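You operate a simulated robot arm through the tools that you are given. There is no shell and no other tool. Be economical: measure what you need, move in short steps, check, and stop when the job is done.

The job below is to be done with a simulated robot arm. You get a single attempt, and the scene is never put back.

TASK
Brush the lint off the grey shirt, then rub soap on the patch beside its fold.
Fine: brush and soap go back on their trays. Nothing pinched, dropped or knocked over.

The check looks at the end state, three seconds after you hand in, the way a careful person would. Anything else that was tipped, shoved, dropped, spilled or broken makes it a failure. Flat cloth is picked up by pressing the open fingertips on it (5 to 10 N) and closing them slowly along it; thin cloth reads only 2 to 8 mm in the jaws.

THE ROBOT
A 6-joint arm with a two-finger parallel gripper, fixed in place. Base frame: the origin is at the foot of the arm, x ahead of it, y to its left, z up. Readings come in mm, degrees, newtons and seconds.
Its first joint turns from -66.0 to 66.0 degrees. Payload 2.9 kg.
The tool frame sits at the grasp point between the pads (the TCP): z along the fingers, y along the line on which they close. The tips reach 30 mm beyond it. The gripper opens to 110 mm. The fingers are 20 mm wide and 10 mm thick; the gripper's body (48 by 112 mm) begins 55 mm behind the TCP.
Orientation is that of the tool frame in the base frame, as a unit quaternion [w, x, y, z]. With the fingers straight down and closing along the base's y, the tool's x points along the base's -x, its y along +y and its z along -z.

THE INTERFACE
- The arm moves only by the tool nudge_tool. Its argument "commands" is a list of rows, each a list of 3 entries, a list of its own where there are three numbers: the shift along the base's x, y, z in mm, then the turn, a rotation vector about the base's x, y, z in degrees, then the gripper command, from -1 (fully open) to 1 (shut), values between in proportion. In form: [[[dx, dy, dz], [wx, wy, wz], claw], ...]. A call has 1 to 8 rows; each row is the pose to reach, as a shift and turn from the pose commanded when the call began. Rows are played at 5 a second. More than 50 mm and 8.6 degrees between two rows, or a gripper value outside its range, and nothing of the call is played. Where a pose cannot be reached the arm comes as near as it can. A force on the tool above 40 N (or 10 N above the force at the start of the call, whichever is more), or a blocked arm, ends the call early, and 0.2 s more pass. Each finger travels about 108 mm/s and halts on what it meets, pressing with about 35 N; the grip force reading is that of the motor and also rises with nothing between the fingers. The clock runs only during rows and for 0.2 s after the last one: add rows that repeat a pose to give the fingers time. The reply holds the time, the measured pose of the TCP, the force on the tool along the base axes, the opening and the grip force, in the units named above and with some noise, and new pictures: "pictures" is both (left out), scene, wrist or none.
- Cameras (640 x 400 px; columns grow to the right, rows downward): "scene" is fixed at [66.8, 422.6, 1393.8]; the picture's right is [-0.85, -0.53, 0.00], its down [-0.25, 0.40, -0.88] and it looks along [0.47, -0.75, -0.47] (base axes); focal length 326 px, centre (320, 200). "wrist" rides on the gripper at [72, 17, -103] in the tool frame; the picture's right is [-0.23, 0.97, 0.00], its down [-0.76, -0.18, -0.62] and it looks along [-0.61, -0.14, 0.78] (tool axes); focal length 222 px, centre (320, 200). There is no depth. A picture from a camera that has moved, and an enlarged one, comes with that camera's place and axes in the base frame and with its lens.
- zoom(camera, box): a new picture of the part [left, top, right, bottom] of that camera's present view, enlarged. The clock stands still meanwhile.
- sign_off(): hands the job in; it is judged then, once.

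Go step by step. Nothing tells you positions but the pictures and the camera data: compare them with the known pose of the tool, close in by small moves and look again before you grip or let go. The budget is 120 turns and 200 pictures, counting those below and the enlarged ones. Unless the task says otherwise, let go and move clear before handing in, and close with one line.

The tools are called after "Call:" by a JSON object that holds its "fn" and its "kwargs". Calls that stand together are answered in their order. nudge_tool: Moves the arm, as the interface text tells. Its arguments: {"type":"object","properties":{"commands":{"type":"array","items":{"type":"array"}},"pictures":{"type":"string","enum":["both","scene","wrist","none"]}},"required":["commands"]} The other tools are called the same way: zoom (camera, box) takes an enlarged picture of a part of a camera's view; sign_off () hands the job in.

At the start:

```text
time: 0.0
eef_pos: [350.5, -185.1, 1175.3]
ee_rot: [0.0, 0.0, 1.0, 0.0]
wrist_force: [0.6, -0.4, 0.8]
grip_width: 109.9
grip_force: 0.1
```

scene: 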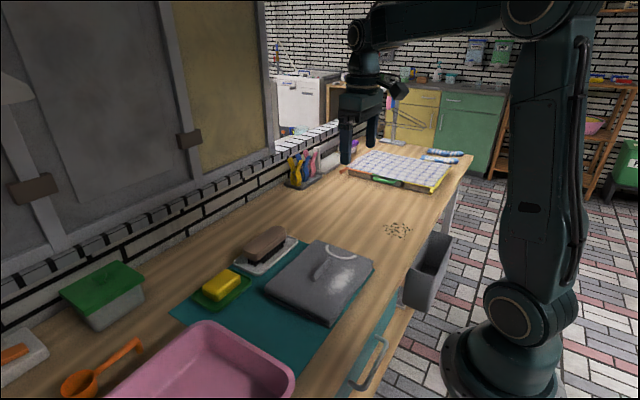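
wrist: 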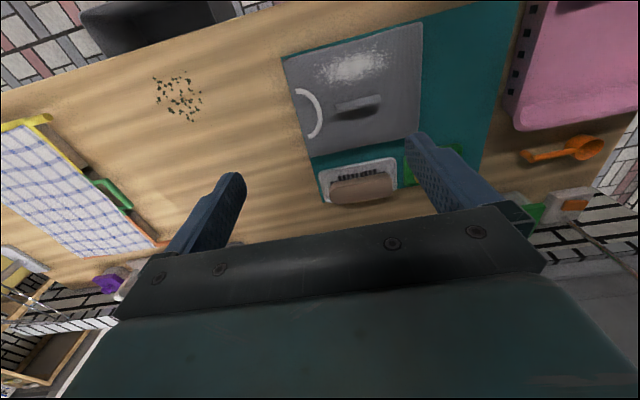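

I see a teal mat with a grey shirt, a brush on a tray, and yellow soap on a green tray. The pictures suggest the surface is nearer z≈860 than 250, so I'll zoom in to measure before moving.

Call:
{"fn": "zoom", "kwargs": {"camera": "scene", "box": [160, 220, 400, 370]}}

Call:
{"fn": "zoom", "kwargs": {"camera": "wrist", "box": [270, 0, 510, 220]}}

```text
2.67 times, centred on (280, 295) of scene
camera zoom: at [66.8, 422.6, 1393.8], right [-0.85, -0.53, 0.0], down [-0.25, 0.4, -0.88], along [0.47, -0.75, -0.47], focal length 869 px, centre (427, -53)
```

zoom: 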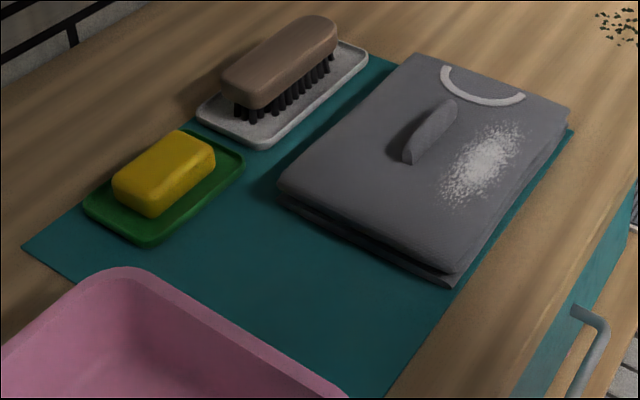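

```text
1.82 times, centred on (390, 110) of wrist
camera zoom: at [278.4, -168.2, 1279.7], right [0.23, 0.97, 0.0], down [0.76, -0.18, 0.62], along [0.61, -0.14, -0.78], focal length 404 px, centre (193, 364)
```

zoom: 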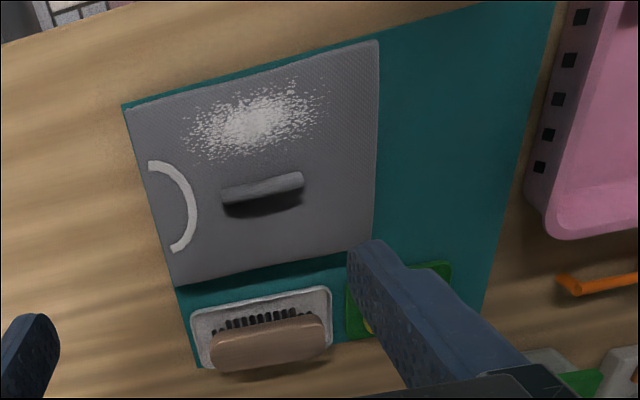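

Triangulating gives a shirt top at about z=855, lint near (346,-120), and the brush near x≈570. I'll descend part way for a closer look at the shirt and to check the arm's tracking.

Call:
{"fn": "nudge_tool", "kwargs": {"commands": [[[0, 12, -40], [0, 0, 0], -1], [[0, 24, -80], [0, 0, 0], -1], [[0, 36, -120], [0, 0, 0], -1], [[0, 48, -160], [0, 0, 0], -1], [[0, 60, -180], [0, 0, 0], -1], [[0, 60, -180], [0, 0, 0], -1]]}}

```text
time: 1.4
eef_pos: [350.3, -126.8, 995.4]
ee_rot: [0.0, 0.001, 1.0, 0.0]
wrist_force: [-0.2, 0.8, 0.0]
grip_width: 109.8
grip_force: 0.1
camera wrist: at [277.6, -109.3, 1099.9], right [0.23, 0.97, 0.0], down [0.76, -0.18, 0.62], along [0.61, -0.14, -0.78], focal length 222 px, centre (320, 200)
```

scene: 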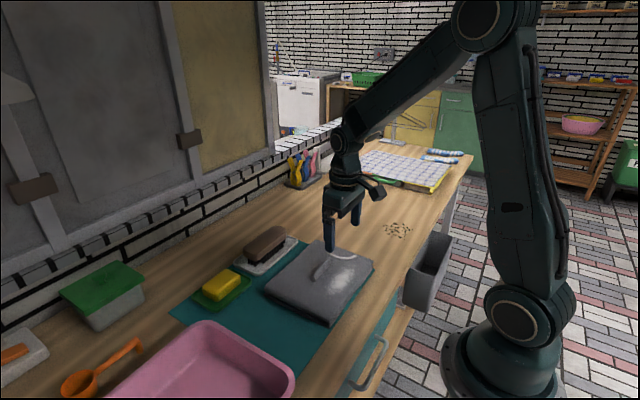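
wrist: 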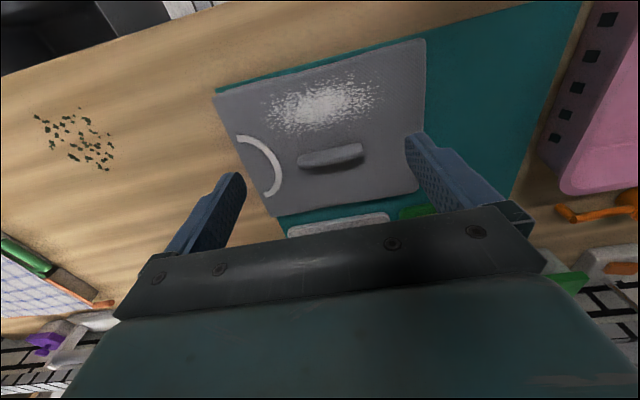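

The arm tracks well. I'll zoom on the shirt to tell the lint from the patch.

Call:
{"fn": "zoom", "kwargs": {"camera": "wrist", "box": [205, 30, 445, 220]}}

Call:
{"fn": "zoom", "kwargs": {"camera": "scene", "box": [255, 225, 385, 330]}}

```text
2.11 times, centred on (325, 125) of wrist
camera zoom: at [277.6, -109.3, 1099.9], right [0.23, 0.97, 0.0], down [0.76, -0.18, 0.62], along [0.61, -0.14, -0.78], focal length 468 px, centre (310, 358)
```

zoom: 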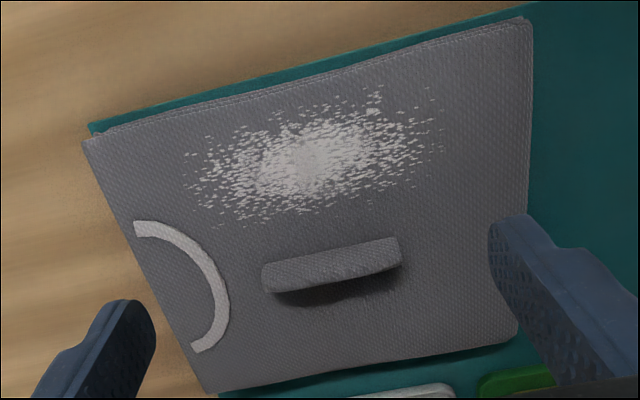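

```text
3.81 times, centred on (320, 278) of scene
camera zoom: at [66.8, 422.6, 1393.8], right [-0.85, -0.53, 0.0], down [-0.25, 0.4, -0.88], along [0.47, -0.75, -0.47], focal length 1241 px, centre (320, -95)
```

zoom: 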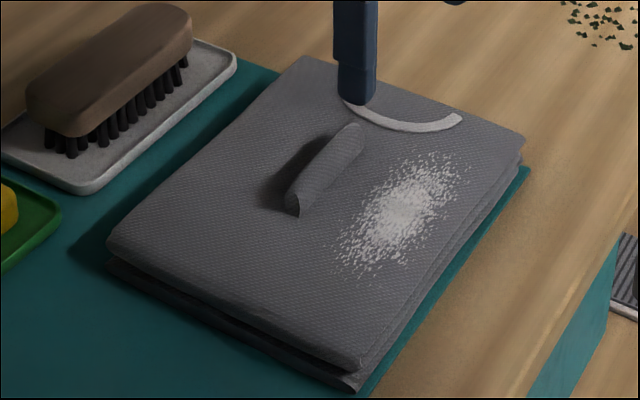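

The dark strip on the +x side of the fold could be a shadow or a stain. I'll move forward to look down on it from that side, which also tests reach toward the brush.

Call:
{"fn": "nudge_tool", "kwargs": {"commands": [[[40, 0, 0], [0, 0, 0], -1], [[80, 0, 0], [0, 0, 0], -1], [[120, 0, 0], [0, 0, 0], -1], [[160, 0, 0], [0, 0, 0], -1], [[160, 0, 0], [0, 0, 0], -1]]}}

```text
time: 2.6
eef_pos: [511.3, -124.8, 996.3]
ee_rot: [0.0, 0.0, 1.0, 0.0]
wrist_force: [0.2, -0.8, 0.5]
grip_width: 109.8
grip_force: 0.1
camera wrist: at [438.4, -107.7, 1100.1], right [0.23, 0.97, 0.0], down [0.76, -0.18, 0.62], along [0.61, -0.14, -0.78], focal length 222 px, centre (320, 200)
```

scene: 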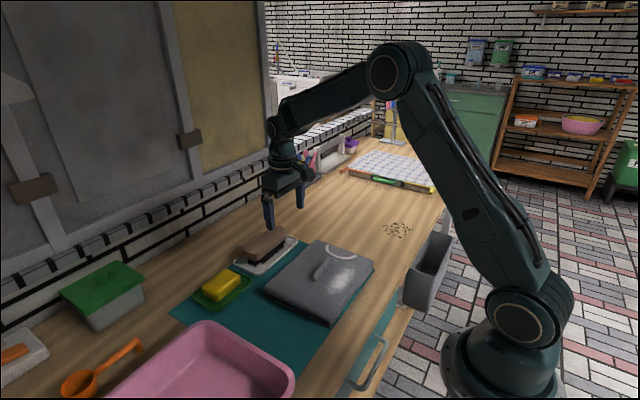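
wrist: 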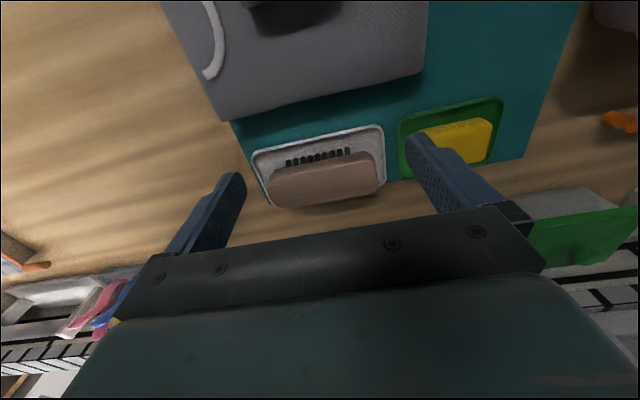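

Reach is fine. I'll zoom in on the fold's far side and on the brush and soap.

Call:
{"fn": "zoom", "kwargs": {"camera": "wrist", "box": [190, 0, 350, 100]}}

Call:
{"fn": "zoom", "kwargs": {"camera": "wrist", "box": [230, 70, 550, 230]}}

```text
4.00 times, centred on (270, 50) of wrist
camera zoom: at [438.4, -107.7, 1100.1], right [0.23, 0.97, 0.0], down [0.76, -0.18, 0.62], along [0.61, -0.14, -0.78], focal length 888 px, centre (520, 800)
```

zoom: 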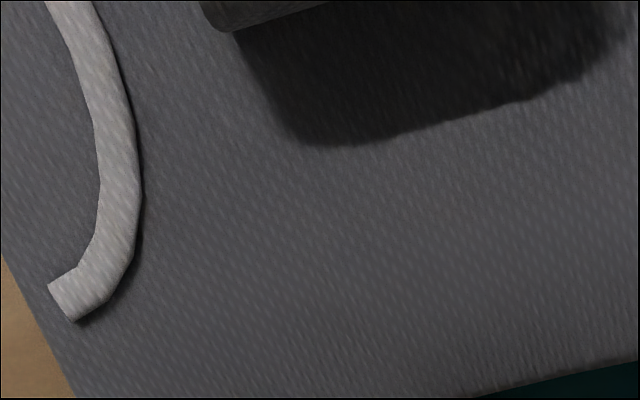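

```text
2.00 times, centred on (390, 150) of wrist
camera zoom: at [438.4, -107.7, 1100.1], right [0.23, 0.97, 0.0], down [0.76, -0.18, 0.62], along [0.61, -0.14, -0.78], focal length 444 px, centre (180, 300)
```

zoom: 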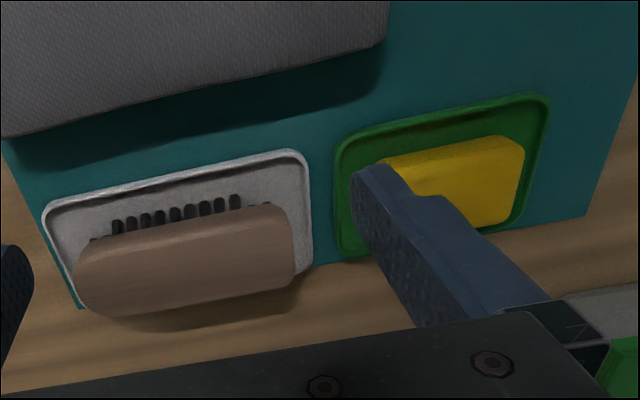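

The strip may be a shadow over a stain. I'll tilt the tool to view the fold's far side directly.

Call:
{"fn": "nudge_tool", "kwargs": {"commands": [[[0, 0, 0], [0, 8, 0], -1], [[0, 0, 0], [0, 16, 0], -1], [[0, 0, 0], [0, 24, 0], -1], [[10, 0, 0], [0, 32, 0], -1], [[20, 0, 0], [0, 32, 0], -1], [[20, 0, 0], [0, 32, 0], -1]], "pictures": "wrist"}}

```text
time: 4.0
eef_pos: [532.3, -123.7, 995.7]
ee_rot: [-0.277, -0.001, 0.961, -0.001]
wrist_force: [0.3, -0.8, 0.0]
grip_width: 110.2
grip_force: 0.0
out of reach, approached as far as the arm can: row 3, 4
camera wrist: at [524.1, -107.8, 1122.7], right [0.19, 0.97, -0.12], down [0.98, -0.18, 0.12], along [0.1, -0.14, -0.98], focal length 222 px, centre (320, 200)
```

wrist: 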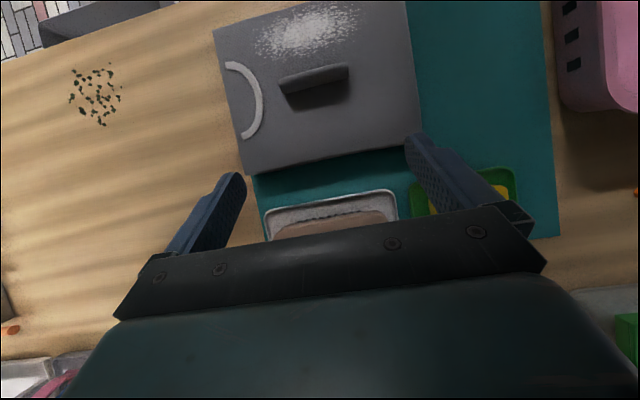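

Call:
{"fn": "zoom", "kwargs": {"camera": "wrist", "box": [210, 0, 430, 180]}}

Call:
{"fn": "zoom", "kwargs": {"camera": "wrist", "box": [265, 55, 365, 120]}}

```text
2.22 times, centred on (320, 90) of wrist
camera zoom: at [524.1, -107.8, 1122.7], right [0.19, 0.97, -0.12], down [0.98, -0.18, 0.12], along [0.1, -0.14, -0.98], focal length 494 px, centre (320, 444)
```

zoom: 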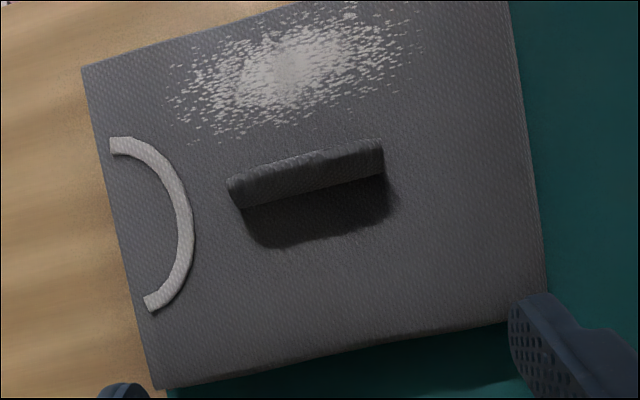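

```text
6.15 times, centred on (315, 88) of wrist
camera zoom: at [524.1, -107.8, 1122.7], right [0.19, 0.97, -0.12], down [0.98, -0.18, 0.12], along [0.1, -0.14, -0.98], focal length 1367 px, centre (351, 892)
```

zoom: 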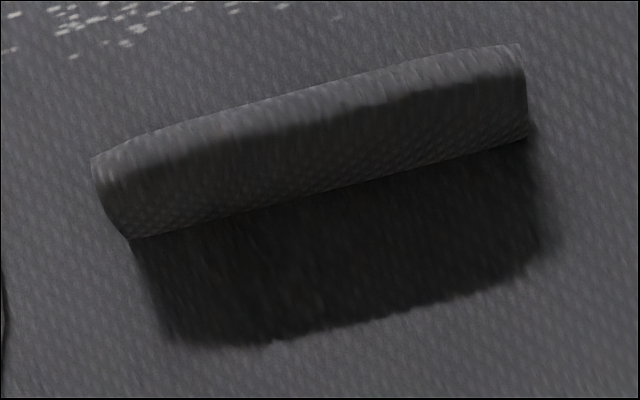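

The dark patch sits on the +x side of the fold, about x 418–443, y -163…-86, and the lint is on the -x side. The brush (about 122 mm long in y, 50 wide) is centred near (575,-137), so I'll straighten up and turn the gripper to close across it.

Call:
{"fn": "nudge_tool", "kwargs": {"commands": [[[10, -4, 0], [0, -8, 0], -1], [[20, -8, 0], [0, -16, 0], -1], [[30, -12, 0], [0, -24, 0], -1], [[40, -14, 0], [0, -32, 0], -1], [[43, -14, 0], [0, -32, 0], -1]], "pictures": "none"}}

Call:
{"fn": "nudge_tool", "kwargs": {"commands": [[[0, 0, 0], [0, 0, 8], -1], [[0, 0, 0], [0, 0, 16], -1], [[0, 0, 0], [0, 0, 24], -1], [[0, 0, 0], [0, 0, 32], -1], [[0, 0, 0], [0, 0, 40], -1], [[0, 0, 0], [0, 0, 48], -1], [[0, 0, 0], [0, 0, 48], -1]], "pictures": "none"}}

Call:
{"fn": "nudge_tool", "kwargs": {"commands": [[[0, 0, 0], [0, 0, 8], -1], [[0, 0, 0], [0, 0, 16], -1], [[0, 0, 0], [0, 0, 24], -1], [[0, 0, 0], [0, 0, 32], -1], [[0, 0, 0], [0, 0, 37], -1], [[0, 0, 0], [0, 0, 42], -1], [[0, 0, 0], [0, 0, 42], -1]]}}

```text
time: 5.2
eef_pos: [593.9, -142.7, 1002.8]
ee_rot: [-0.001, 0.0, 1.0, 0.001]
wrist_force: [-0.4, -0.6, 0.6]
grip_width: 110.0
grip_force: 0.1
out of reach, approached as far as the arm can: row 4, 5
```

```text
time: 6.8
eef_pos: [594.4, -144.2, 1002.1]
ee_rot: [0.0, -0.407, 0.913, 0.001]
wrist_force: [-0.4, -0.6, -0.2]
grip_width: 110.2
grip_force: 0.0
```

```text
time: 8.4
eef_pos: [594.4, -143.8, 1003.3]
ee_rot: [0.001, 0.707, -0.707, -0.001]
wrist_force: [1.0, 0.1, 0.0]
grip_width: 110.2
grip_force: 0.1
camera wrist: at [577.4, -216.2, 1106.6], right [-0.97, 0.23, 0.0], down [0.18, 0.76, 0.62], along [0.14, 0.61, -0.78], focal length 222 px, centre (320, 200)
```

scene: 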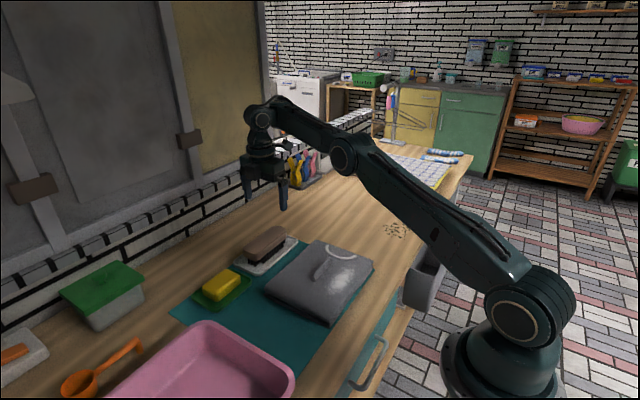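
wrist: 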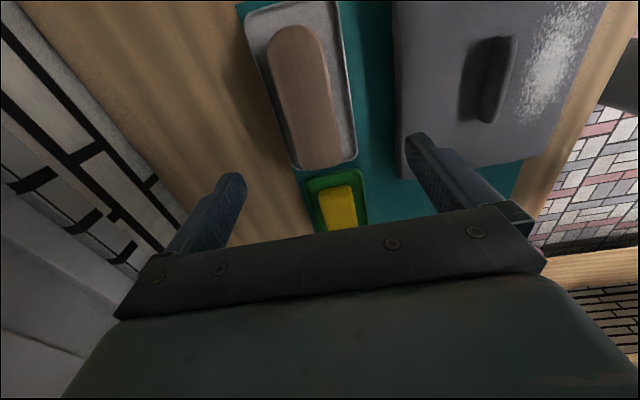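

The views now put the brush centre near (602,-150) with its top around z≈855, so everything sits lower than I first estimated. I'll move over it and go down to 925, checking reach.

Call:
{"fn": "nudge_tool", "kwargs": {"commands": [[[0, -2, -30], [0, 0, 0], -1], [[4, -4, -60], [0, 0, 0], -1], [[8, -6, -78], [0, 0, 0], -1], [[8, -6, -78], [0, 0, 0], -1]]}}

```text
time: 9.4
eef_pos: [607.9, -152.7, 925.1]
ee_rot: [0.0, 0.707, -0.707, -0.001]
wrist_force: [-0.1, 1.3, 0.4]
grip_width: 109.9
grip_force: 0.1
out of reach, approached as far as the arm can: row 1, 2, 3, 4
camera wrist: at [592.0, -225.6, 1028.8], right [-0.97, 0.23, 0.0], down [0.18, 0.76, 0.62], along [0.14, 0.61, -0.78], focal length 222 px, centre (320, 200)
```

scene: 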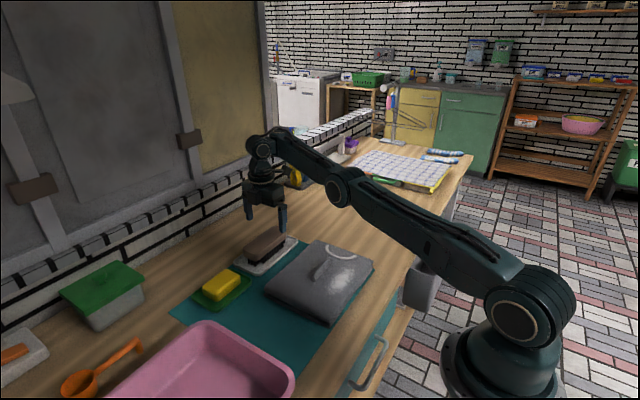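
wrist: 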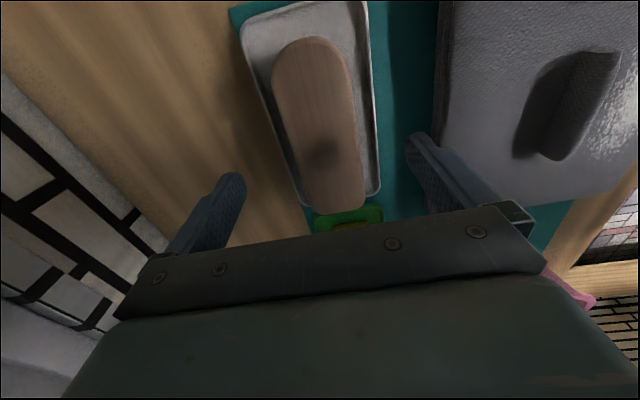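

The brush axis is turned about -3°, with its centre near (604,-147). I'll turn slightly, lower by 25 mm and examine heights from the scene camera.

Call:
{"fn": "nudge_tool", "kwargs": {"commands": [[[-1, 3, -13], [0, 0, -3], -1], [[-2, 5, -25], [0, 0, -3], -1], [[-2, 5, -25], [0, 0, -3], -1]], "pictures": "wrist"}}

Call:
{"fn": "zoom", "kwargs": {"camera": "scene", "box": [200, 170, 320, 290]}}

```text
time: 10.2
eef_pos: [611.7, -148.4, 900.7]
ee_rot: [-0.001, -0.689, 0.725, 0.0]
wrist_force: [-0.2, 0.6, 0.4]
grip_width: 110.4
grip_force: 0.0
out of reach, approached as far as the arm can: row 2, 3
camera wrist: at [590.8, -220.4, 1003.9], right [-0.96, 0.28, 0.0], down [0.22, 0.75, 0.62], along [0.17, 0.6, -0.78], focal length 222 px, centre (320, 200)
```

wrist: 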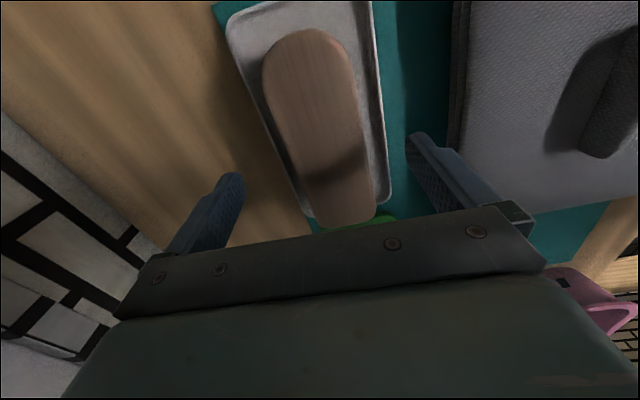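

```text
3.33 times, centred on (260, 230) of scene
camera zoom: at [66.8, 422.6, 1393.8], right [-0.85, -0.53, 0.0], down [-0.25, 0.4, -0.88], along [0.47, -0.75, -0.47], focal length 1086 px, centre (520, 100)
```

zoom: 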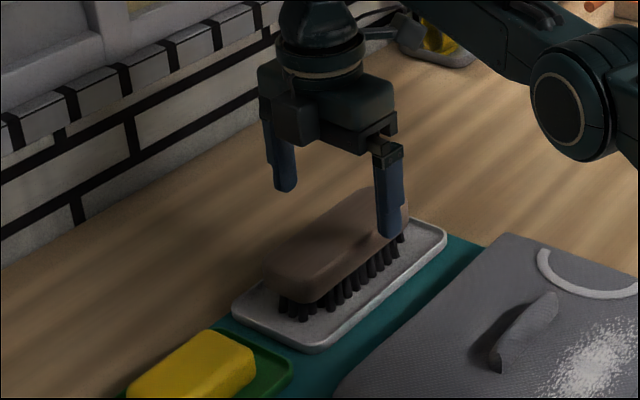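

The scene projection agrees with the tool pose: brush body about z 822–850, centre near x=609, and bristles resting at about z≈800. I'll lower to TCP z≈856 with the fingers straddling the body.

Call:
{"fn": "nudge_tool", "kwargs": {"commands": [[[0, 0, -15], [0, 0, 0], -1], [[0, 0, -30], [0, 0, 0], -1], [[0, 0, -44], [0, 0, 0], -1], [[0, 0, -44], [0, 0, 0], -1]], "pictures": "wrist"}}

Call:
{"fn": "zoom", "kwargs": {"camera": "scene", "box": [200, 190, 320, 290]}}

```text
time: 11.2
eef_pos: [612.2, -149.0, 865.9]
ee_rot: [-0.002, -0.688, 0.725, 0.004]
wrist_force: [-0.6, 0.2, -0.7]
grip_width: 110.1
grip_force: 0.0
out of reach, approached as far as the arm can: row 3, 4
camera wrist: at [592.3, -221.2, 970.9], right [-0.96, 0.28, 0.01], down [0.22, 0.75, 0.62], along [0.17, 0.6, -0.78], focal length 222 px, centre (320, 200)
```

wrist: 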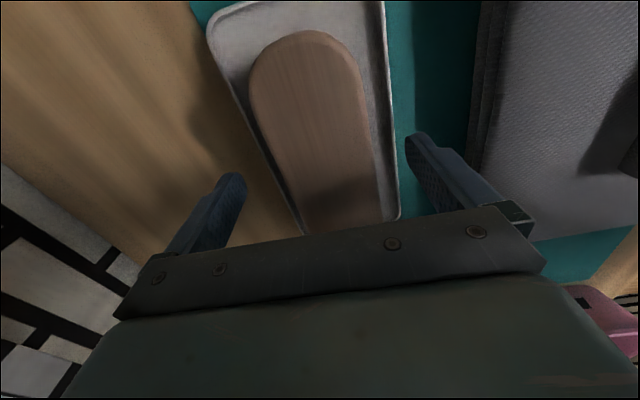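

```text
4.00 times, centred on (260, 240) of scene
camera zoom: at [66.8, 422.6, 1393.8], right [-0.85, -0.53, 0.0], down [-0.25, 0.4, -0.88], along [0.47, -0.75, -0.47], focal length 1303 px, centre (560, 40)
```

zoom: 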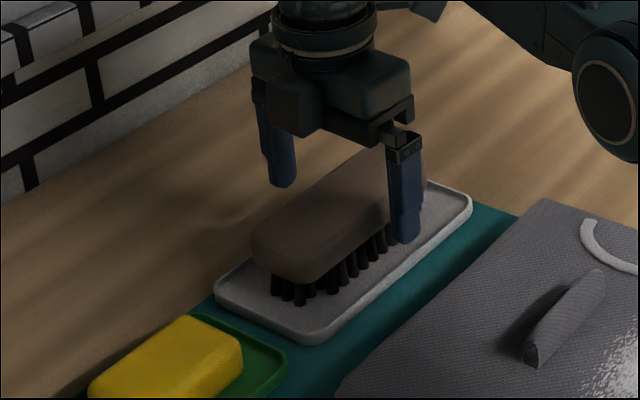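

Reach ended at z=866, right at the arm's limit. A slight inward shift, which also centres on the brush, should let it go lower.

Call:
{"fn": "nudge_tool", "kwargs": {"commands": [[[-4, 2, -3], [0, 0, 0], -1], [[-5, 3, -9], [0, 0, 0], -1], [[-5, 3, -9], [0, 0, 0], -1]], "pictures": "wrist"}}

```text
time: 12.0
eef_pos: [609.0, -147.7, 867.0]
ee_rot: [-0.002, -0.688, 0.726, 0.005]
wrist_force: [0.3, -0.3, -0.2]
grip_width: 109.9
grip_force: 0.0
out of reach, approached as far as the arm can: row 1, 2, 3
camera wrist: at [590.2, -219.4, 970.8], right [-0.96, 0.28, 0.01], down [0.22, 0.75, 0.62], along [0.17, 0.6, -0.78], focal length 222 px, centre (320, 200)
```

wrist: 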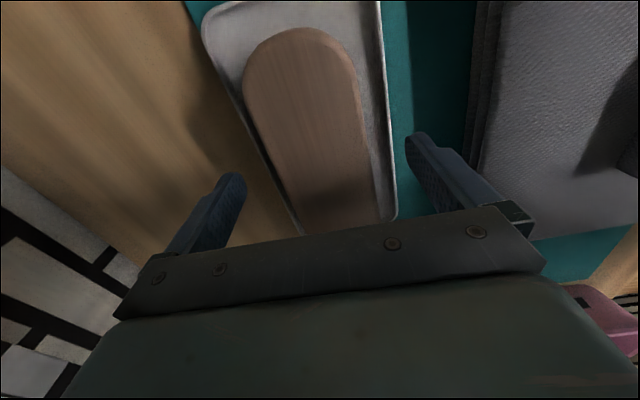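

The tips are level with the lower edge of the brush body, which is deep enough. I'll partly close first to check centring.

Call:
{"fn": "nudge_tool", "kwargs": {"commands": [[[0, 0, 0], [0, 0, 0], -0.6], [[0, 0, 0], [0, 0, 0], -0.3], [[0, 0, 0], [0, 0, 0], -0.18], [[0, 0, 0], [0, 0, 0], -0.18]], "pictures": "wrist"}}

Call:
{"fn": "zoom", "kwargs": {"camera": "scene", "box": [200, 190, 320, 290]}}

```text
time: 13.0
eef_pos: [610.4, -147.1, 866.6]
ee_rot: [-0.003, -0.688, 0.726, 0.006]
wrist_force: [0.4, 0.3, -0.4]
grip_width: 64.7
grip_force: 0.1
camera wrist: at [590.2, -219.5, 970.8], right [-0.96, 0.28, 0.01], down [0.22, 0.75, 0.62], along [0.17, 0.6, -0.78], focal length 222 px, centre (320, 200)
```

wrist: 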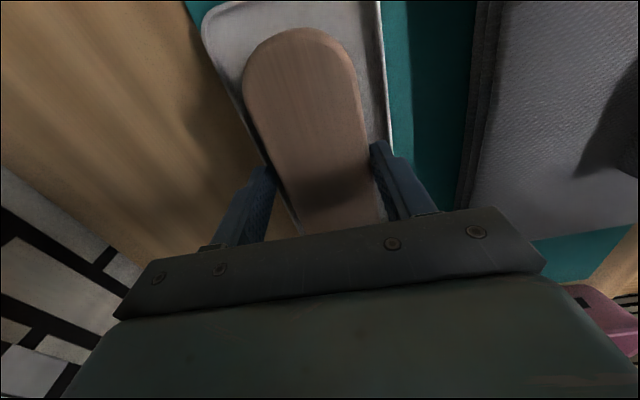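

```text
4.00 times, centred on (260, 240) of scene
camera zoom: at [66.8, 422.6, 1393.8], right [-0.85, -0.53, 0.0], down [-0.25, 0.4, -0.88], along [0.47, -0.75, -0.47], focal length 1303 px, centre (560, 40)
```

zoom: 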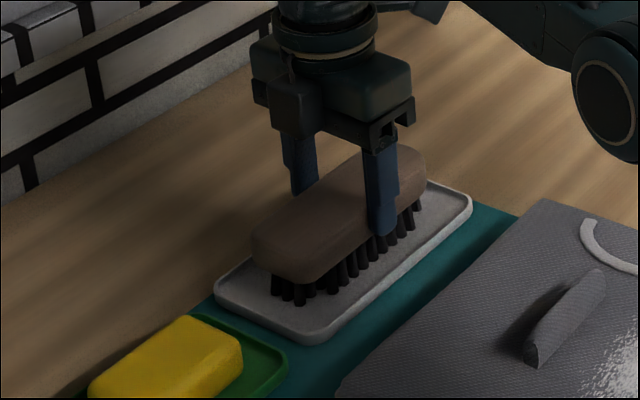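

The fingers are centred on the brush body, so I'll close and hold.

Call:
{"fn": "nudge_tool", "kwargs": {"commands": [[[0, 0, 0], [0, 0, 0], -0.05], [[0, 0, 0], [0, 0, 0], 0.05], [[0, 0, 0], [0, 0, 0], 0.3], [[0, 0, 0], [0, 0, 0], 0.6], [[0, 0, 0], [0, 0, 0], 0.6]], "pictures": "wrist"}}

Call:
{"fn": "zoom", "kwargs": {"camera": "scene", "box": [200, 190, 320, 290]}}

```text
time: 14.2
eef_pos: [609.8, -146.5, 868.1]
ee_rot: [-0.003, -0.688, 0.725, 0.005]
wrist_force: [0.4, 0.0, 1.3]
grip_width: 55.9
grip_force: 34.8
camera wrist: at [590.2, -219.4, 970.9], right [-0.96, 0.28, 0.01], down [0.22, 0.75, 0.62], along [0.17, 0.6, -0.78], focal length 222 px, centre (320, 200)
```

wrist: 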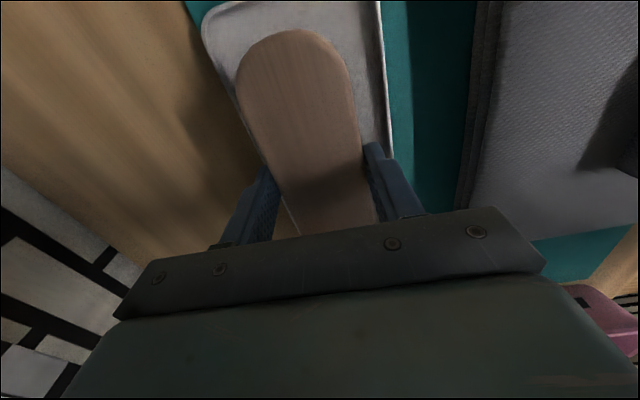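

```text
4.00 times, centred on (260, 240) of scene
camera zoom: at [66.8, 422.6, 1393.8], right [-0.85, -0.53, 0.0], down [-0.25, 0.4, -0.88], along [0.47, -0.75, -0.47], focal length 1303 px, centre (560, 40)
```

zoom: 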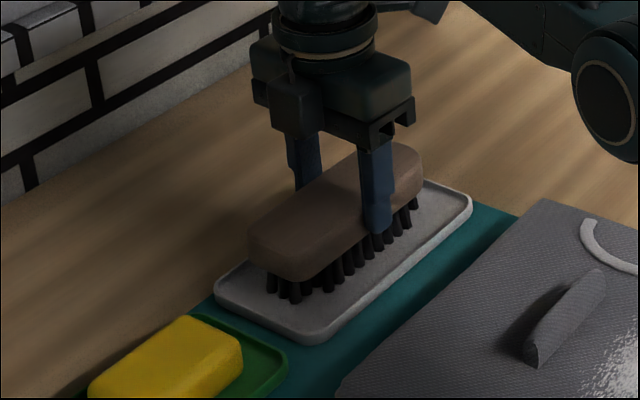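

The brush is held at 56 mm with 35 N. I'll lift it.

Call:
{"fn": "nudge_tool", "kwargs": {"commands": [[[0, 0, 15], [0, 0, 0], 0.6], [[0, 0, 35], [0, 0, 0], 0.6], [[-5, 0, 60], [0, 0, 0], 0.6], [[-10, 0, 75], [0, 0, 0], 0.6], [[-10, 0, 75], [0, 0, 0], 0.6]]}}

```text
time: 15.4
eef_pos: [606.6, -151.0, 942.7]
ee_rot: [0.0, -0.688, 0.726, 0.001]
wrist_force: [-0.9, -0.4, -1.3]
grip_width: 55.6
grip_force: 35.3
out of reach, approached as far as the arm can: row 3, 4, 5
camera wrist: at [586.5, -222.1, 1046.1], right [-0.96, 0.28, 0.0], down [0.22, 0.75, 0.62], along [0.17, 0.6, -0.78], focal length 222 px, centre (320, 200)
```

scene: 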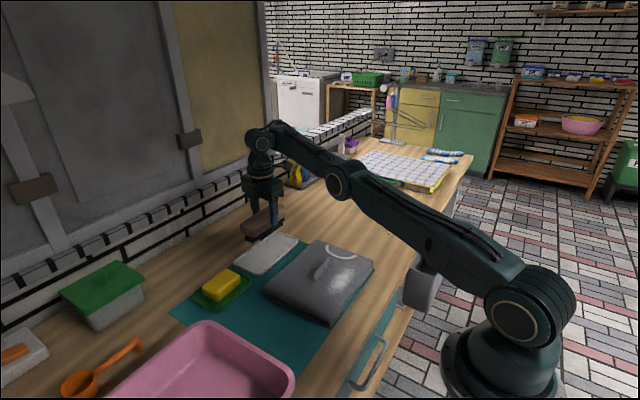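
wrist: 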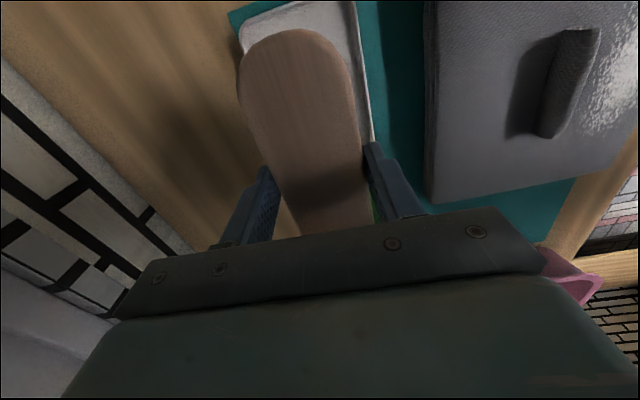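

I have the brush. I'll carry it level over the lint, staying well above the fold, and line it up with y.

Call:
{"fn": "nudge_tool", "kwargs": {"commands": [[[-40, 4, 8], [0, 0, 1], 0.6], [[-80, 8, 8], [0, 0, 2], 0.6], [[-120, 12, 8], [0, 0, 3], 0.6], [[-160, 16, 8], [0, 0, 3], 0.6], [[-200, 20, 8], [0, 0, 3], 0.6], [[-235, 22, 8], [0, 0, 3], 0.6], [[-241, 22, 8], [0, 0, 3], 0.6], [[-241, 22, 8], [0, 0, 3], 0.6]]}}

Call:
{"fn": "zoom", "kwargs": {"camera": "scene", "box": [250, 190, 410, 330]}}

```text
time: 17.2
eef_pos: [582.5, -180.5, 1008.1]
ee_rot: [0.001, 0.708, -0.707, 0.0]
wrist_force: [-0.2, -0.3, -1.6]
grip_width: 55.5
grip_force: 35.1
out of reach, approached as far as the arm can: row 1, 2, 3, 4, 5, 6, 7, 8
camera wrist: at [565.3, -252.9, 1111.8], right [-0.97, 0.23, 0.0], down [0.18, 0.76, 0.62], along [0.14, 0.61, -0.78], focal length 222 px, centre (320, 200)
```

scene: 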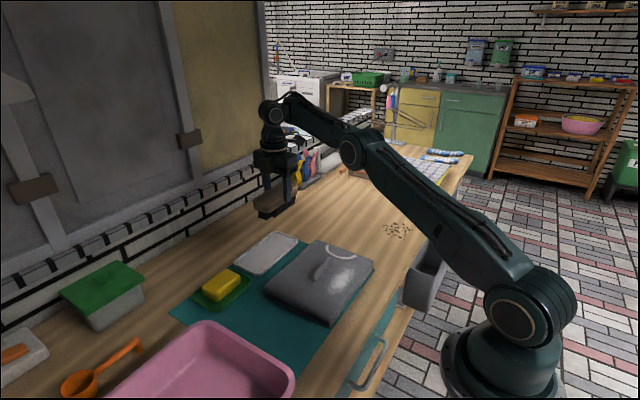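
wrist: 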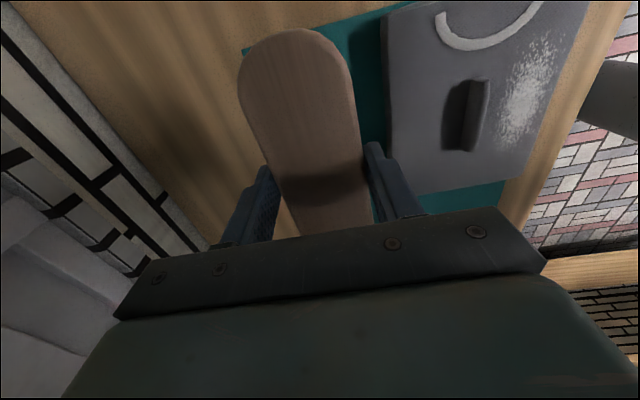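

```text
2.86 times, centred on (330, 260) of scene
camera zoom: at [66.8, 422.6, 1393.8], right [-0.85, -0.53, 0.0], down [-0.25, 0.4, -0.88], along [0.47, -0.75, -0.47], focal length 931 px, centre (291, 29)
```

zoom: 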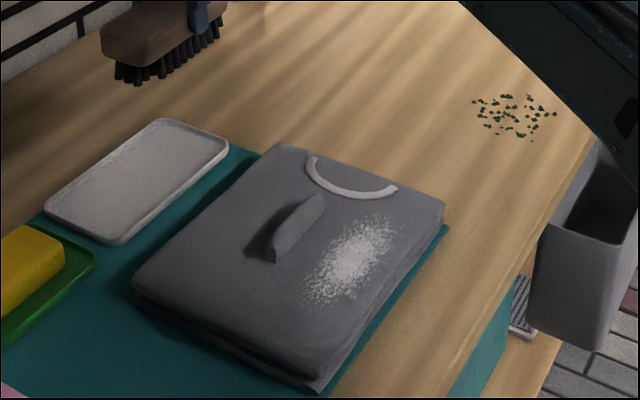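

The arm is near full extension, and the solver drifted up and sideways instead of pulling inward; the brush is still held and clear. I'll try modest inward steps to get the elbow bending again.

Call:
{"fn": "nudge_tool", "kwargs": {"commands": [[[-15, 0, 0], [0, 0, 0], 0.6], [[-15, 0, 0], [0, 0, 0], 0.6], [[-15, 0, 0], [0, 0, 0], 0.6], [[-15, 0, 0], [0, 0, 0], 0.6], [[-30, 0, 0], [0, 0, 0], 0.6], [[-30, 0, 0], [0, 0, 0], 0.6]], "pictures": "scene"}}

```text
time: 18.6
eef_pos: [577.3, -186.1, 1016.2]
ee_rot: [-0.001, -0.707, 0.707, 0.0]
wrist_force: [0.0, 0.0, -0.8]
grip_width: 55.6
grip_force: 34.9
out of reach, approached as far as the arm can: row 1, 2, 3, 4, 5, 6
```

scene: 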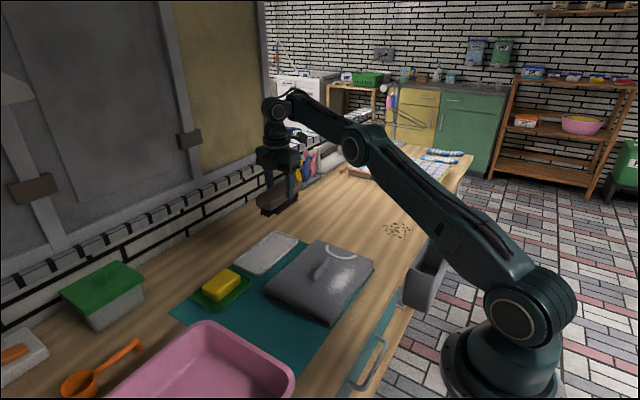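

I think tilting earlier pushed the elbow past straight onto a branch where it hits a joint limit. I'll rise well clear first, then extend fully and retract to bring it back.

Call:
{"fn": "nudge_tool", "kwargs": {"commands": [[[-5, 5, 35], [0, 0, 0], 0.6], [[-15, 10, 70], [0, 0, 0], 0.6], [[-25, 15, 105], [0, 0, 0], 0.6], [[-40, 20, 140], [0, 0, 0], 0.6], [[-60, 25, 175], [0, 0, 0], 0.6], [[-60, 25, 175], [0, 0, 0], 0.6]], "pictures": "scene"}}

```text
time: 20.0
eef_pos: [515.4, -161.0, 1187.5]
ee_rot: [0.0, -0.706, 0.708, 0.0]
wrist_force: [0.7, 0.8, -0.8]
grip_width: 55.3
grip_force: 35.6
```

scene: 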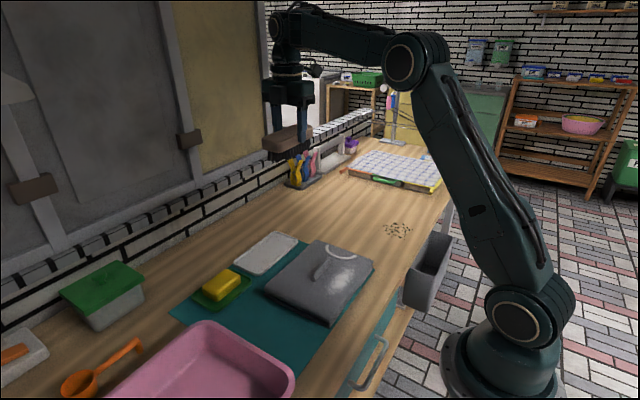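

The arm is tracking again with the elbow bent. I'll retract inward at this height.

Call:
{"fn": "nudge_tool", "kwargs": {"commands": [[[-30, 6, 0], [0, 0, 0], 0.6], [[-60, 12, 0], [0, 0, 0], 0.6], [[-90, 18, 0], [0, 0, 0], 0.6], [[-120, 24, 0], [0, 0, 0], 0.6], [[-150, 36, 0], [0, 0, 0], 0.6], [[-150, 36, 0], [0, 0, 0], 0.6]], "pictures": "scene"}}

```text
time: 21.4
eef_pos: [366.5, -124.1, 1188.9]
ee_rot: [0.0, 0.707, -0.707, 0.001]
wrist_force: [-0.7, 0.6, -1.9]
grip_width: 55.2
grip_force: 34.7
```

scene: 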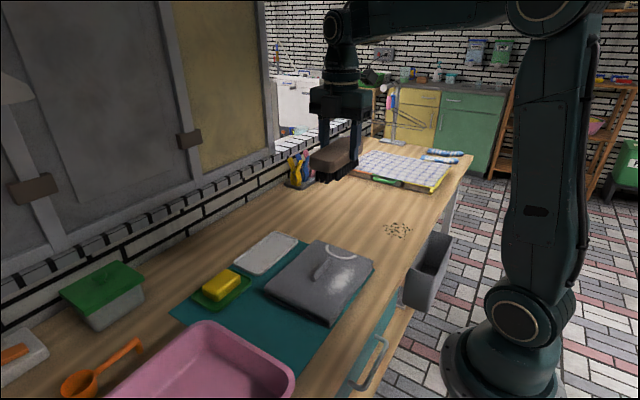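

Good control again. I'll descend over the lint.

Call:
{"fn": "nudge_tool", "kwargs": {"commands": [[[0, 0, -45], [0, 0, 0], 0.6], [[0, 0, -90], [0, 0, 0], 0.6], [[0, 0, -135], [0, 0, 0], 0.6], [[0, 0, -180], [0, 0, 0], 0.6], [[0, 0, -225], [0, 0, 0], 0.6], [[0, 0, -260], [0, 0, 0], 0.6], [[0, 0, -260], [0, 0, 0], 0.6]], "pictures": "wrist"}}

Call:
{"fn": "zoom", "kwargs": {"camera": "scene", "box": [250, 180, 410, 330]}}

```text
time: 23.0
eef_pos: [368.1, -126.5, 928.9]
ee_rot: [0.0, -0.707, 0.707, 0.0]
wrist_force: [-0.2, -0.6, -0.3]
grip_width: 55.4
grip_force: 34.9
camera wrist: at [349.6, -198.4, 1032.6], right [-0.97, 0.23, 0.0], down [0.18, 0.76, 0.62], along [0.14, 0.61, -0.78], focal length 222 px, centre (320, 200)
```

wrist: 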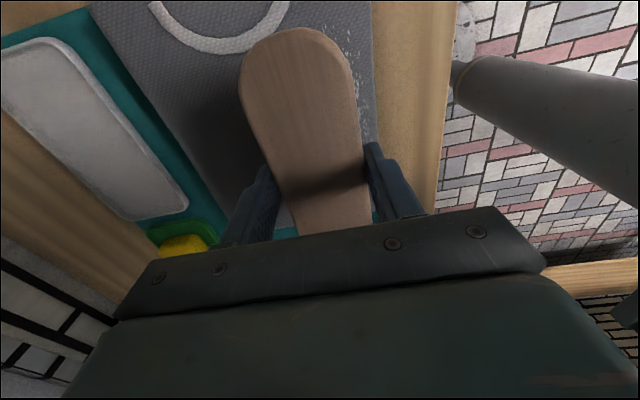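

```text
2.67 times, centred on (330, 255) of scene
camera zoom: at [66.8, 422.6, 1393.8], right [-0.85, -0.53, 0.0], down [-0.25, 0.4, -0.88], along [0.47, -0.75, -0.47], focal length 869 px, centre (293, 53)
```

zoom: 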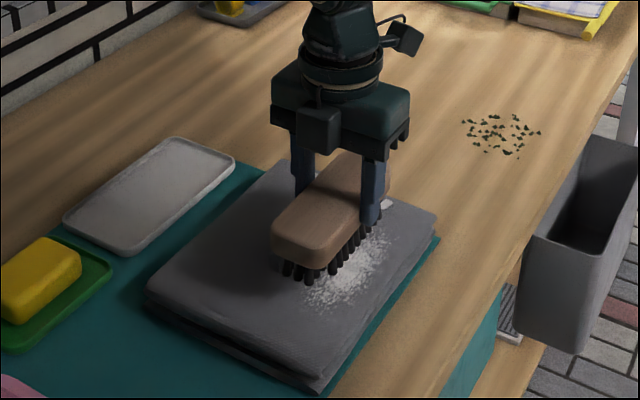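

Better-conditioned views put the shirt top at z≈835, the lint at x 323–383, y -196…-54, and the patch at x 412–438. I'll lower in small steps to find bristle contact.

Call:
{"fn": "nudge_tool", "kwargs": {"commands": [[[-3, -2, -8], [0, 0, 0], 0.6], [[-4, -4, -16], [0, 0, 0], 0.6], [[-4, -4, -22], [0, 0, 0], 0.6], [[-4, -4, -22], [0, 0, 0], 0.6]], "pictures": "none"}}

Call:
{"fn": "zoom", "kwargs": {"camera": "scene", "box": [280, 220, 380, 310]}}

```text
time: 24.0
eef_pos: [362.2, -129.2, 906.4]
ee_rot: [0.0, 0.707, -0.707, 0.0]
wrist_force: [-0.7, 0.0, -1.2]
grip_width: 55.3
grip_force: 34.9
```

```text
4.44 times, centred on (330, 265) of scene
camera zoom: at [66.8, 422.6, 1393.8], right [-0.85, -0.53, 0.0], down [-0.25, 0.4, -0.88], along [0.47, -0.75, -0.47], focal length 1448 px, centre (276, -89)
```

zoom: 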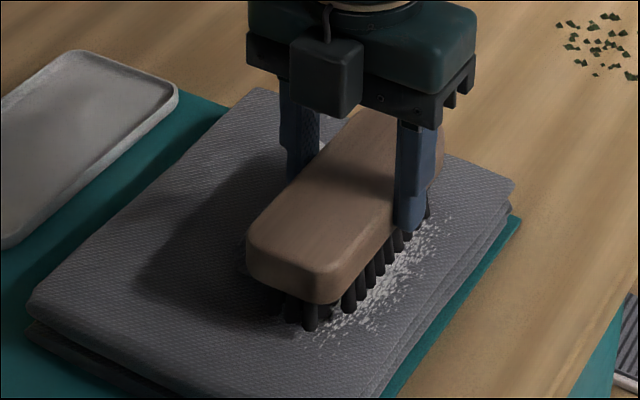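

The bristles are close to the cloth. I'll step down 3 mm at a time and watch the force.

Call:
{"fn": "nudge_tool", "kwargs": {"commands": [[[0, 0, -3], [0, 0, 0], 0.6], [[0, 0, -3], [0, 0, 0], 0.6]], "pictures": "none"}}

Call:
{"fn": "nudge_tool", "kwargs": {"commands": [[[0, 0, -3], [0, 0, 0], 0.6], [[0, 0, -3], [0, 0, 0], 0.6]], "pictures": "none"}}

Call:
{"fn": "nudge_tool", "kwargs": {"commands": [[[0, 0, -2], [0, 0, 0], 0.6], [[0, 0, -2], [0, 0, 0], 0.6]], "pictures": "none"}}

```text
time: 24.6
eef_pos: [361.2, -127.8, 903.0]
ee_rot: [0.0, 0.707, -0.707, -0.001]
wrist_force: [-0.5, 0.8, -1.5]
grip_width: 55.2
grip_force: 34.9
```

```text
time: 25.2
eef_pos: [363.0, -128.5, 901.1]
ee_rot: [0.001, -0.707, 0.707, 0.0]
wrist_force: [-0.1, 0.1, -1.2]
grip_width: 55.3
grip_force: 35.4
```

```text
time: 25.8
eef_pos: [362.7, -129.1, 898.6]
ee_rot: [-0.001, -0.706, 0.708, 0.0]
wrist_force: [-0.6, 0.0, -2.3]
grip_width: 55.0
grip_force: 34.9
```

Call:
{"fn": "nudge_tool", "kwargs": {"commands": [[[0, 0, -2], [0, 0, 0], 0.6], [[0, 0, -2], [0, 0, 0], 0.6]], "pictures": "none"}}

Call:
{"fn": "nudge_tool", "kwargs": {"commands": [[[0, 0, -2], [0, 0, 0], 0.6], [[0, 0, -2], [0, 0, 0], 0.6]], "pictures": "none"}}

Call:
{"fn": "zoom", "kwargs": {"camera": "scene", "box": [280, 220, 380, 310]}}

```text
time: 26.4
eef_pos: [361.8, -128.6, 897.4]
ee_rot: [-0.001, -0.707, 0.708, 0.0]
wrist_force: [0.3, -0.3, -0.9]
grip_width: 55.3
grip_force: 34.5
```

```text
time: 27.0
eef_pos: [362.1, -128.4, 896.7]
ee_rot: [-0.001, 0.707, -0.707, 0.0]
wrist_force: [-1.5, 0.1, 17.8]
grip_width: 55.1
grip_force: 35.2
```

```text
4.44 times, centred on (330, 265) of scene
camera zoom: at [66.5, 422.7, 1393.8], right [-0.85, -0.53, 0.0], down [-0.25, 0.4, -0.88], along [0.47, -0.75, -0.47], focal length 1448 px, centre (276, -89)
```

zoom: 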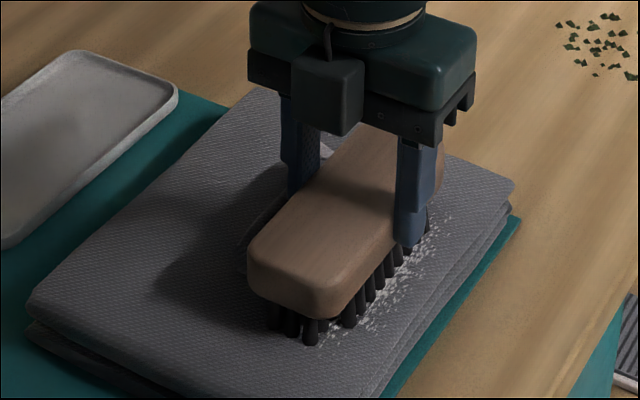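

Contact was at commanded z≈895 with 18 N. I'll ease off 1 mm and stroke toward the near edge, away from the fold.

Call:
{"fn": "nudge_tool", "kwargs": {"commands": [[[0, 0, 1], [0, 0, 0], 0.6], [[-8, 0, 1], [0, 0, 0], 0.6], [[-16, 0, 1], [0, 0, 0], 0.6], [[-24, 0, 1], [0, 0, 0], 0.6]], "pictures": "none"}}

Call:
{"fn": "zoom", "kwargs": {"camera": "scene", "box": [280, 220, 380, 310]}}

```text
time: 28.0
eef_pos: [337.4, -129.2, 897.1]
ee_rot: [0.0, 0.708, -0.707, 0.0]
wrist_force: [0.5, -1.1, -1.6]
grip_width: 55.6
grip_force: 34.5
```

```text
4.44 times, centred on (330, 265) of scene
camera zoom: at [66.8, 422.6, 1393.8], right [-0.85, -0.53, 0.0], down [-0.25, 0.4, -0.88], along [0.47, -0.75, -0.47], focal length 1448 px, centre (276, -89)
```

zoom: 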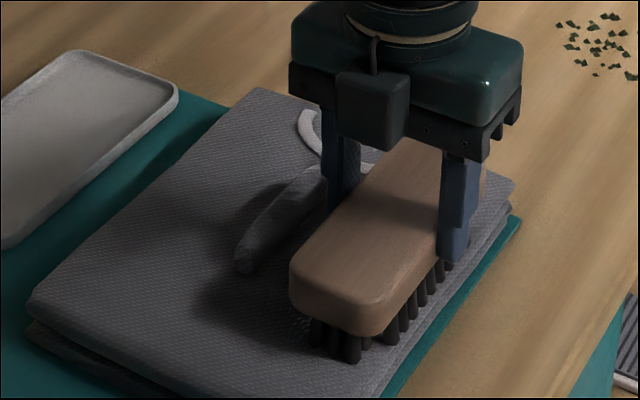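

Contact lightened, yet the swept cloth already looks clean. I'll lower a hair and finish the stroke.

Call:
{"fn": "nudge_tool", "kwargs": {"commands": [[[0, 0, -1], [0, 0, 0], 0.6], [[-8, 0, -1], [0, 0, 0], 0.6], [[-16, 0, -1], [0, 0, 0], 0.6], [[-24, 0, -1], [0, 0, 0], 0.6], [[-32, 0, -1], [0, 0, 0], 0.6], [[-40, 0, 0], [0, 0, 0], 0.6], [[-40, 0, 40], [0, 0, 0], 0.6], [[-40, 0, 40], [0, 0, 0], 0.6]], "pictures": "wrist"}}

Call:
{"fn": "zoom", "kwargs": {"camera": "scene", "box": [260, 210, 400, 330]}}

```text
time: 29.8
eef_pos: [299.0, -131.1, 936.8]
ee_rot: [0.0, -0.707, 0.707, 0.001]
wrist_force: [0.3, 0.9, -1.2]
grip_width: 55.0
grip_force: 35.1
camera wrist: at [281.6, -202.9, 1039.8], right [-0.97, 0.23, 0.0], down [0.18, 0.76, 0.62], along [0.14, 0.61, -0.78], focal length 222 px, centre (320, 200)
```

wrist: 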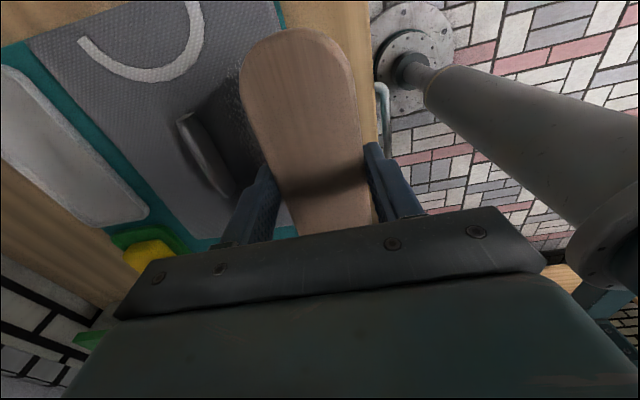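

```text
3.33 times, centred on (330, 270) of scene
camera zoom: at [66.8, 422.6, 1393.8], right [-0.85, -0.53, 0.0], down [-0.25, 0.4, -0.88], along [0.47, -0.75, -0.47], focal length 1086 px, centre (287, -33)
```

zoom: 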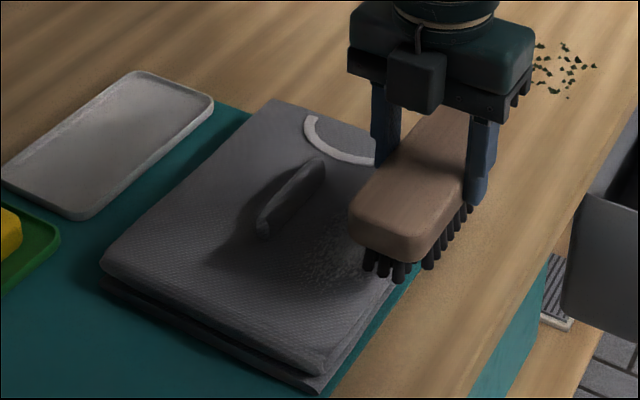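

I'll rise and look at what lint is left.

Call:
{"fn": "nudge_tool", "kwargs": {"commands": [[[10, -25, 40], [0, 0, 0], 0.6], [[20, -50, 80], [0, 0, 0], 0.6], [[30, -75, 110], [0, 0, 0], 0.6], [[30, -75, 110], [0, 0, 0], 0.6]], "pictures": "none"}}

Call:
{"fn": "zoom", "kwargs": {"camera": "scene", "box": [260, 225, 390, 330]}}

Call:
{"fn": "zoom", "kwargs": {"camera": "wrist", "box": [0, 0, 640, 400]}}

```text
time: 30.8
eef_pos: [327.0, -207.0, 1045.2]
ee_rot: [0.0, 0.708, -0.706, 0.001]
wrist_force: [-0.1, 1.2, -1.1]
grip_width: 55.1
grip_force: 35.4
```

```text
3.81 times, centred on (325, 278) of scene
camera zoom: at [66.8, 422.6, 1393.8], right [-0.85, -0.53, 0.0], down [-0.25, 0.4, -0.88], along [0.47, -0.75, -0.47], focal length 1241 px, centre (301, -95)
```

zoom: 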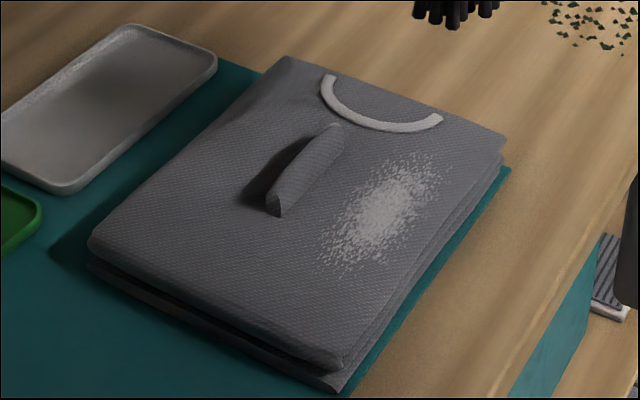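

```text
1.00 times, centred on (320, 200) of wrist
camera zoom: at [309.6, -278.0, 1149.2], right [-0.97, 0.23, 0.0], down [0.18, 0.76, 0.62], along [0.14, 0.61, -0.78], focal length 222 px, centre (320, 200)
```

zoom: 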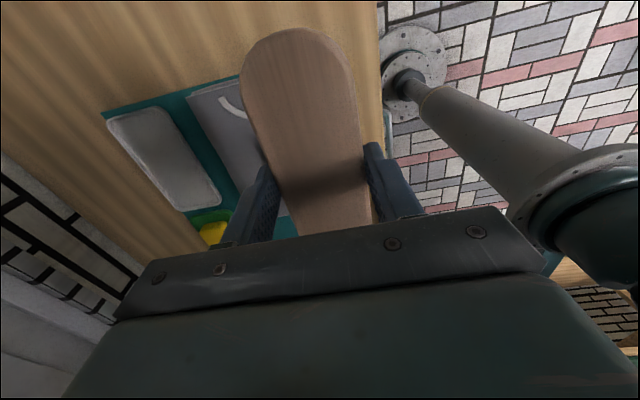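

The lint is only slightly dimmer, so that stroke pressed too lightly. I'll go back and stroke with firmer, checked contact.

Call:
{"fn": "nudge_tool", "kwargs": {"commands": [[[10, 20, -35], [0, 0, 0], 0.6], [[20, 45, -70], [0, 0, 0], 0.6], [[30, 65, -105], [0, 0, 0], 0.6], [[34, 75, -135], [0, 0, 0], 0.6], [[34, 75, -146], [0, 0, 0], 0.6], [[34, 75, -149], [0, 0, 0], 0.6], [[34, 75, -151], [0, 0, 0], 0.6], [[34, 75, -151], [0, 0, 0], 0.6]], "pictures": "none"}}

Call:
{"fn": "nudge_tool", "kwargs": {"commands": [[[-6, 0, 0], [0, 0, 0], 0.6], [[-12, 0, 0], [0, 0, 0], 0.6]], "pictures": "none"}}

```text
time: 32.6
eef_pos: [360.8, -128.8, 895.9]
ee_rot: [0.0, 0.707, -0.707, 0.001]
wrist_force: [-0.6, -0.1, 1.8]
grip_width: 55.3
grip_force: 35.1
```

```text
time: 33.2
eef_pos: [351.0, -127.8, 895.2]
ee_rot: [0.001, -0.707, 0.707, 0.0]
wrist_force: [2.2, 0.5, 1.9]
grip_width: 55.0
grip_force: 35.8
```

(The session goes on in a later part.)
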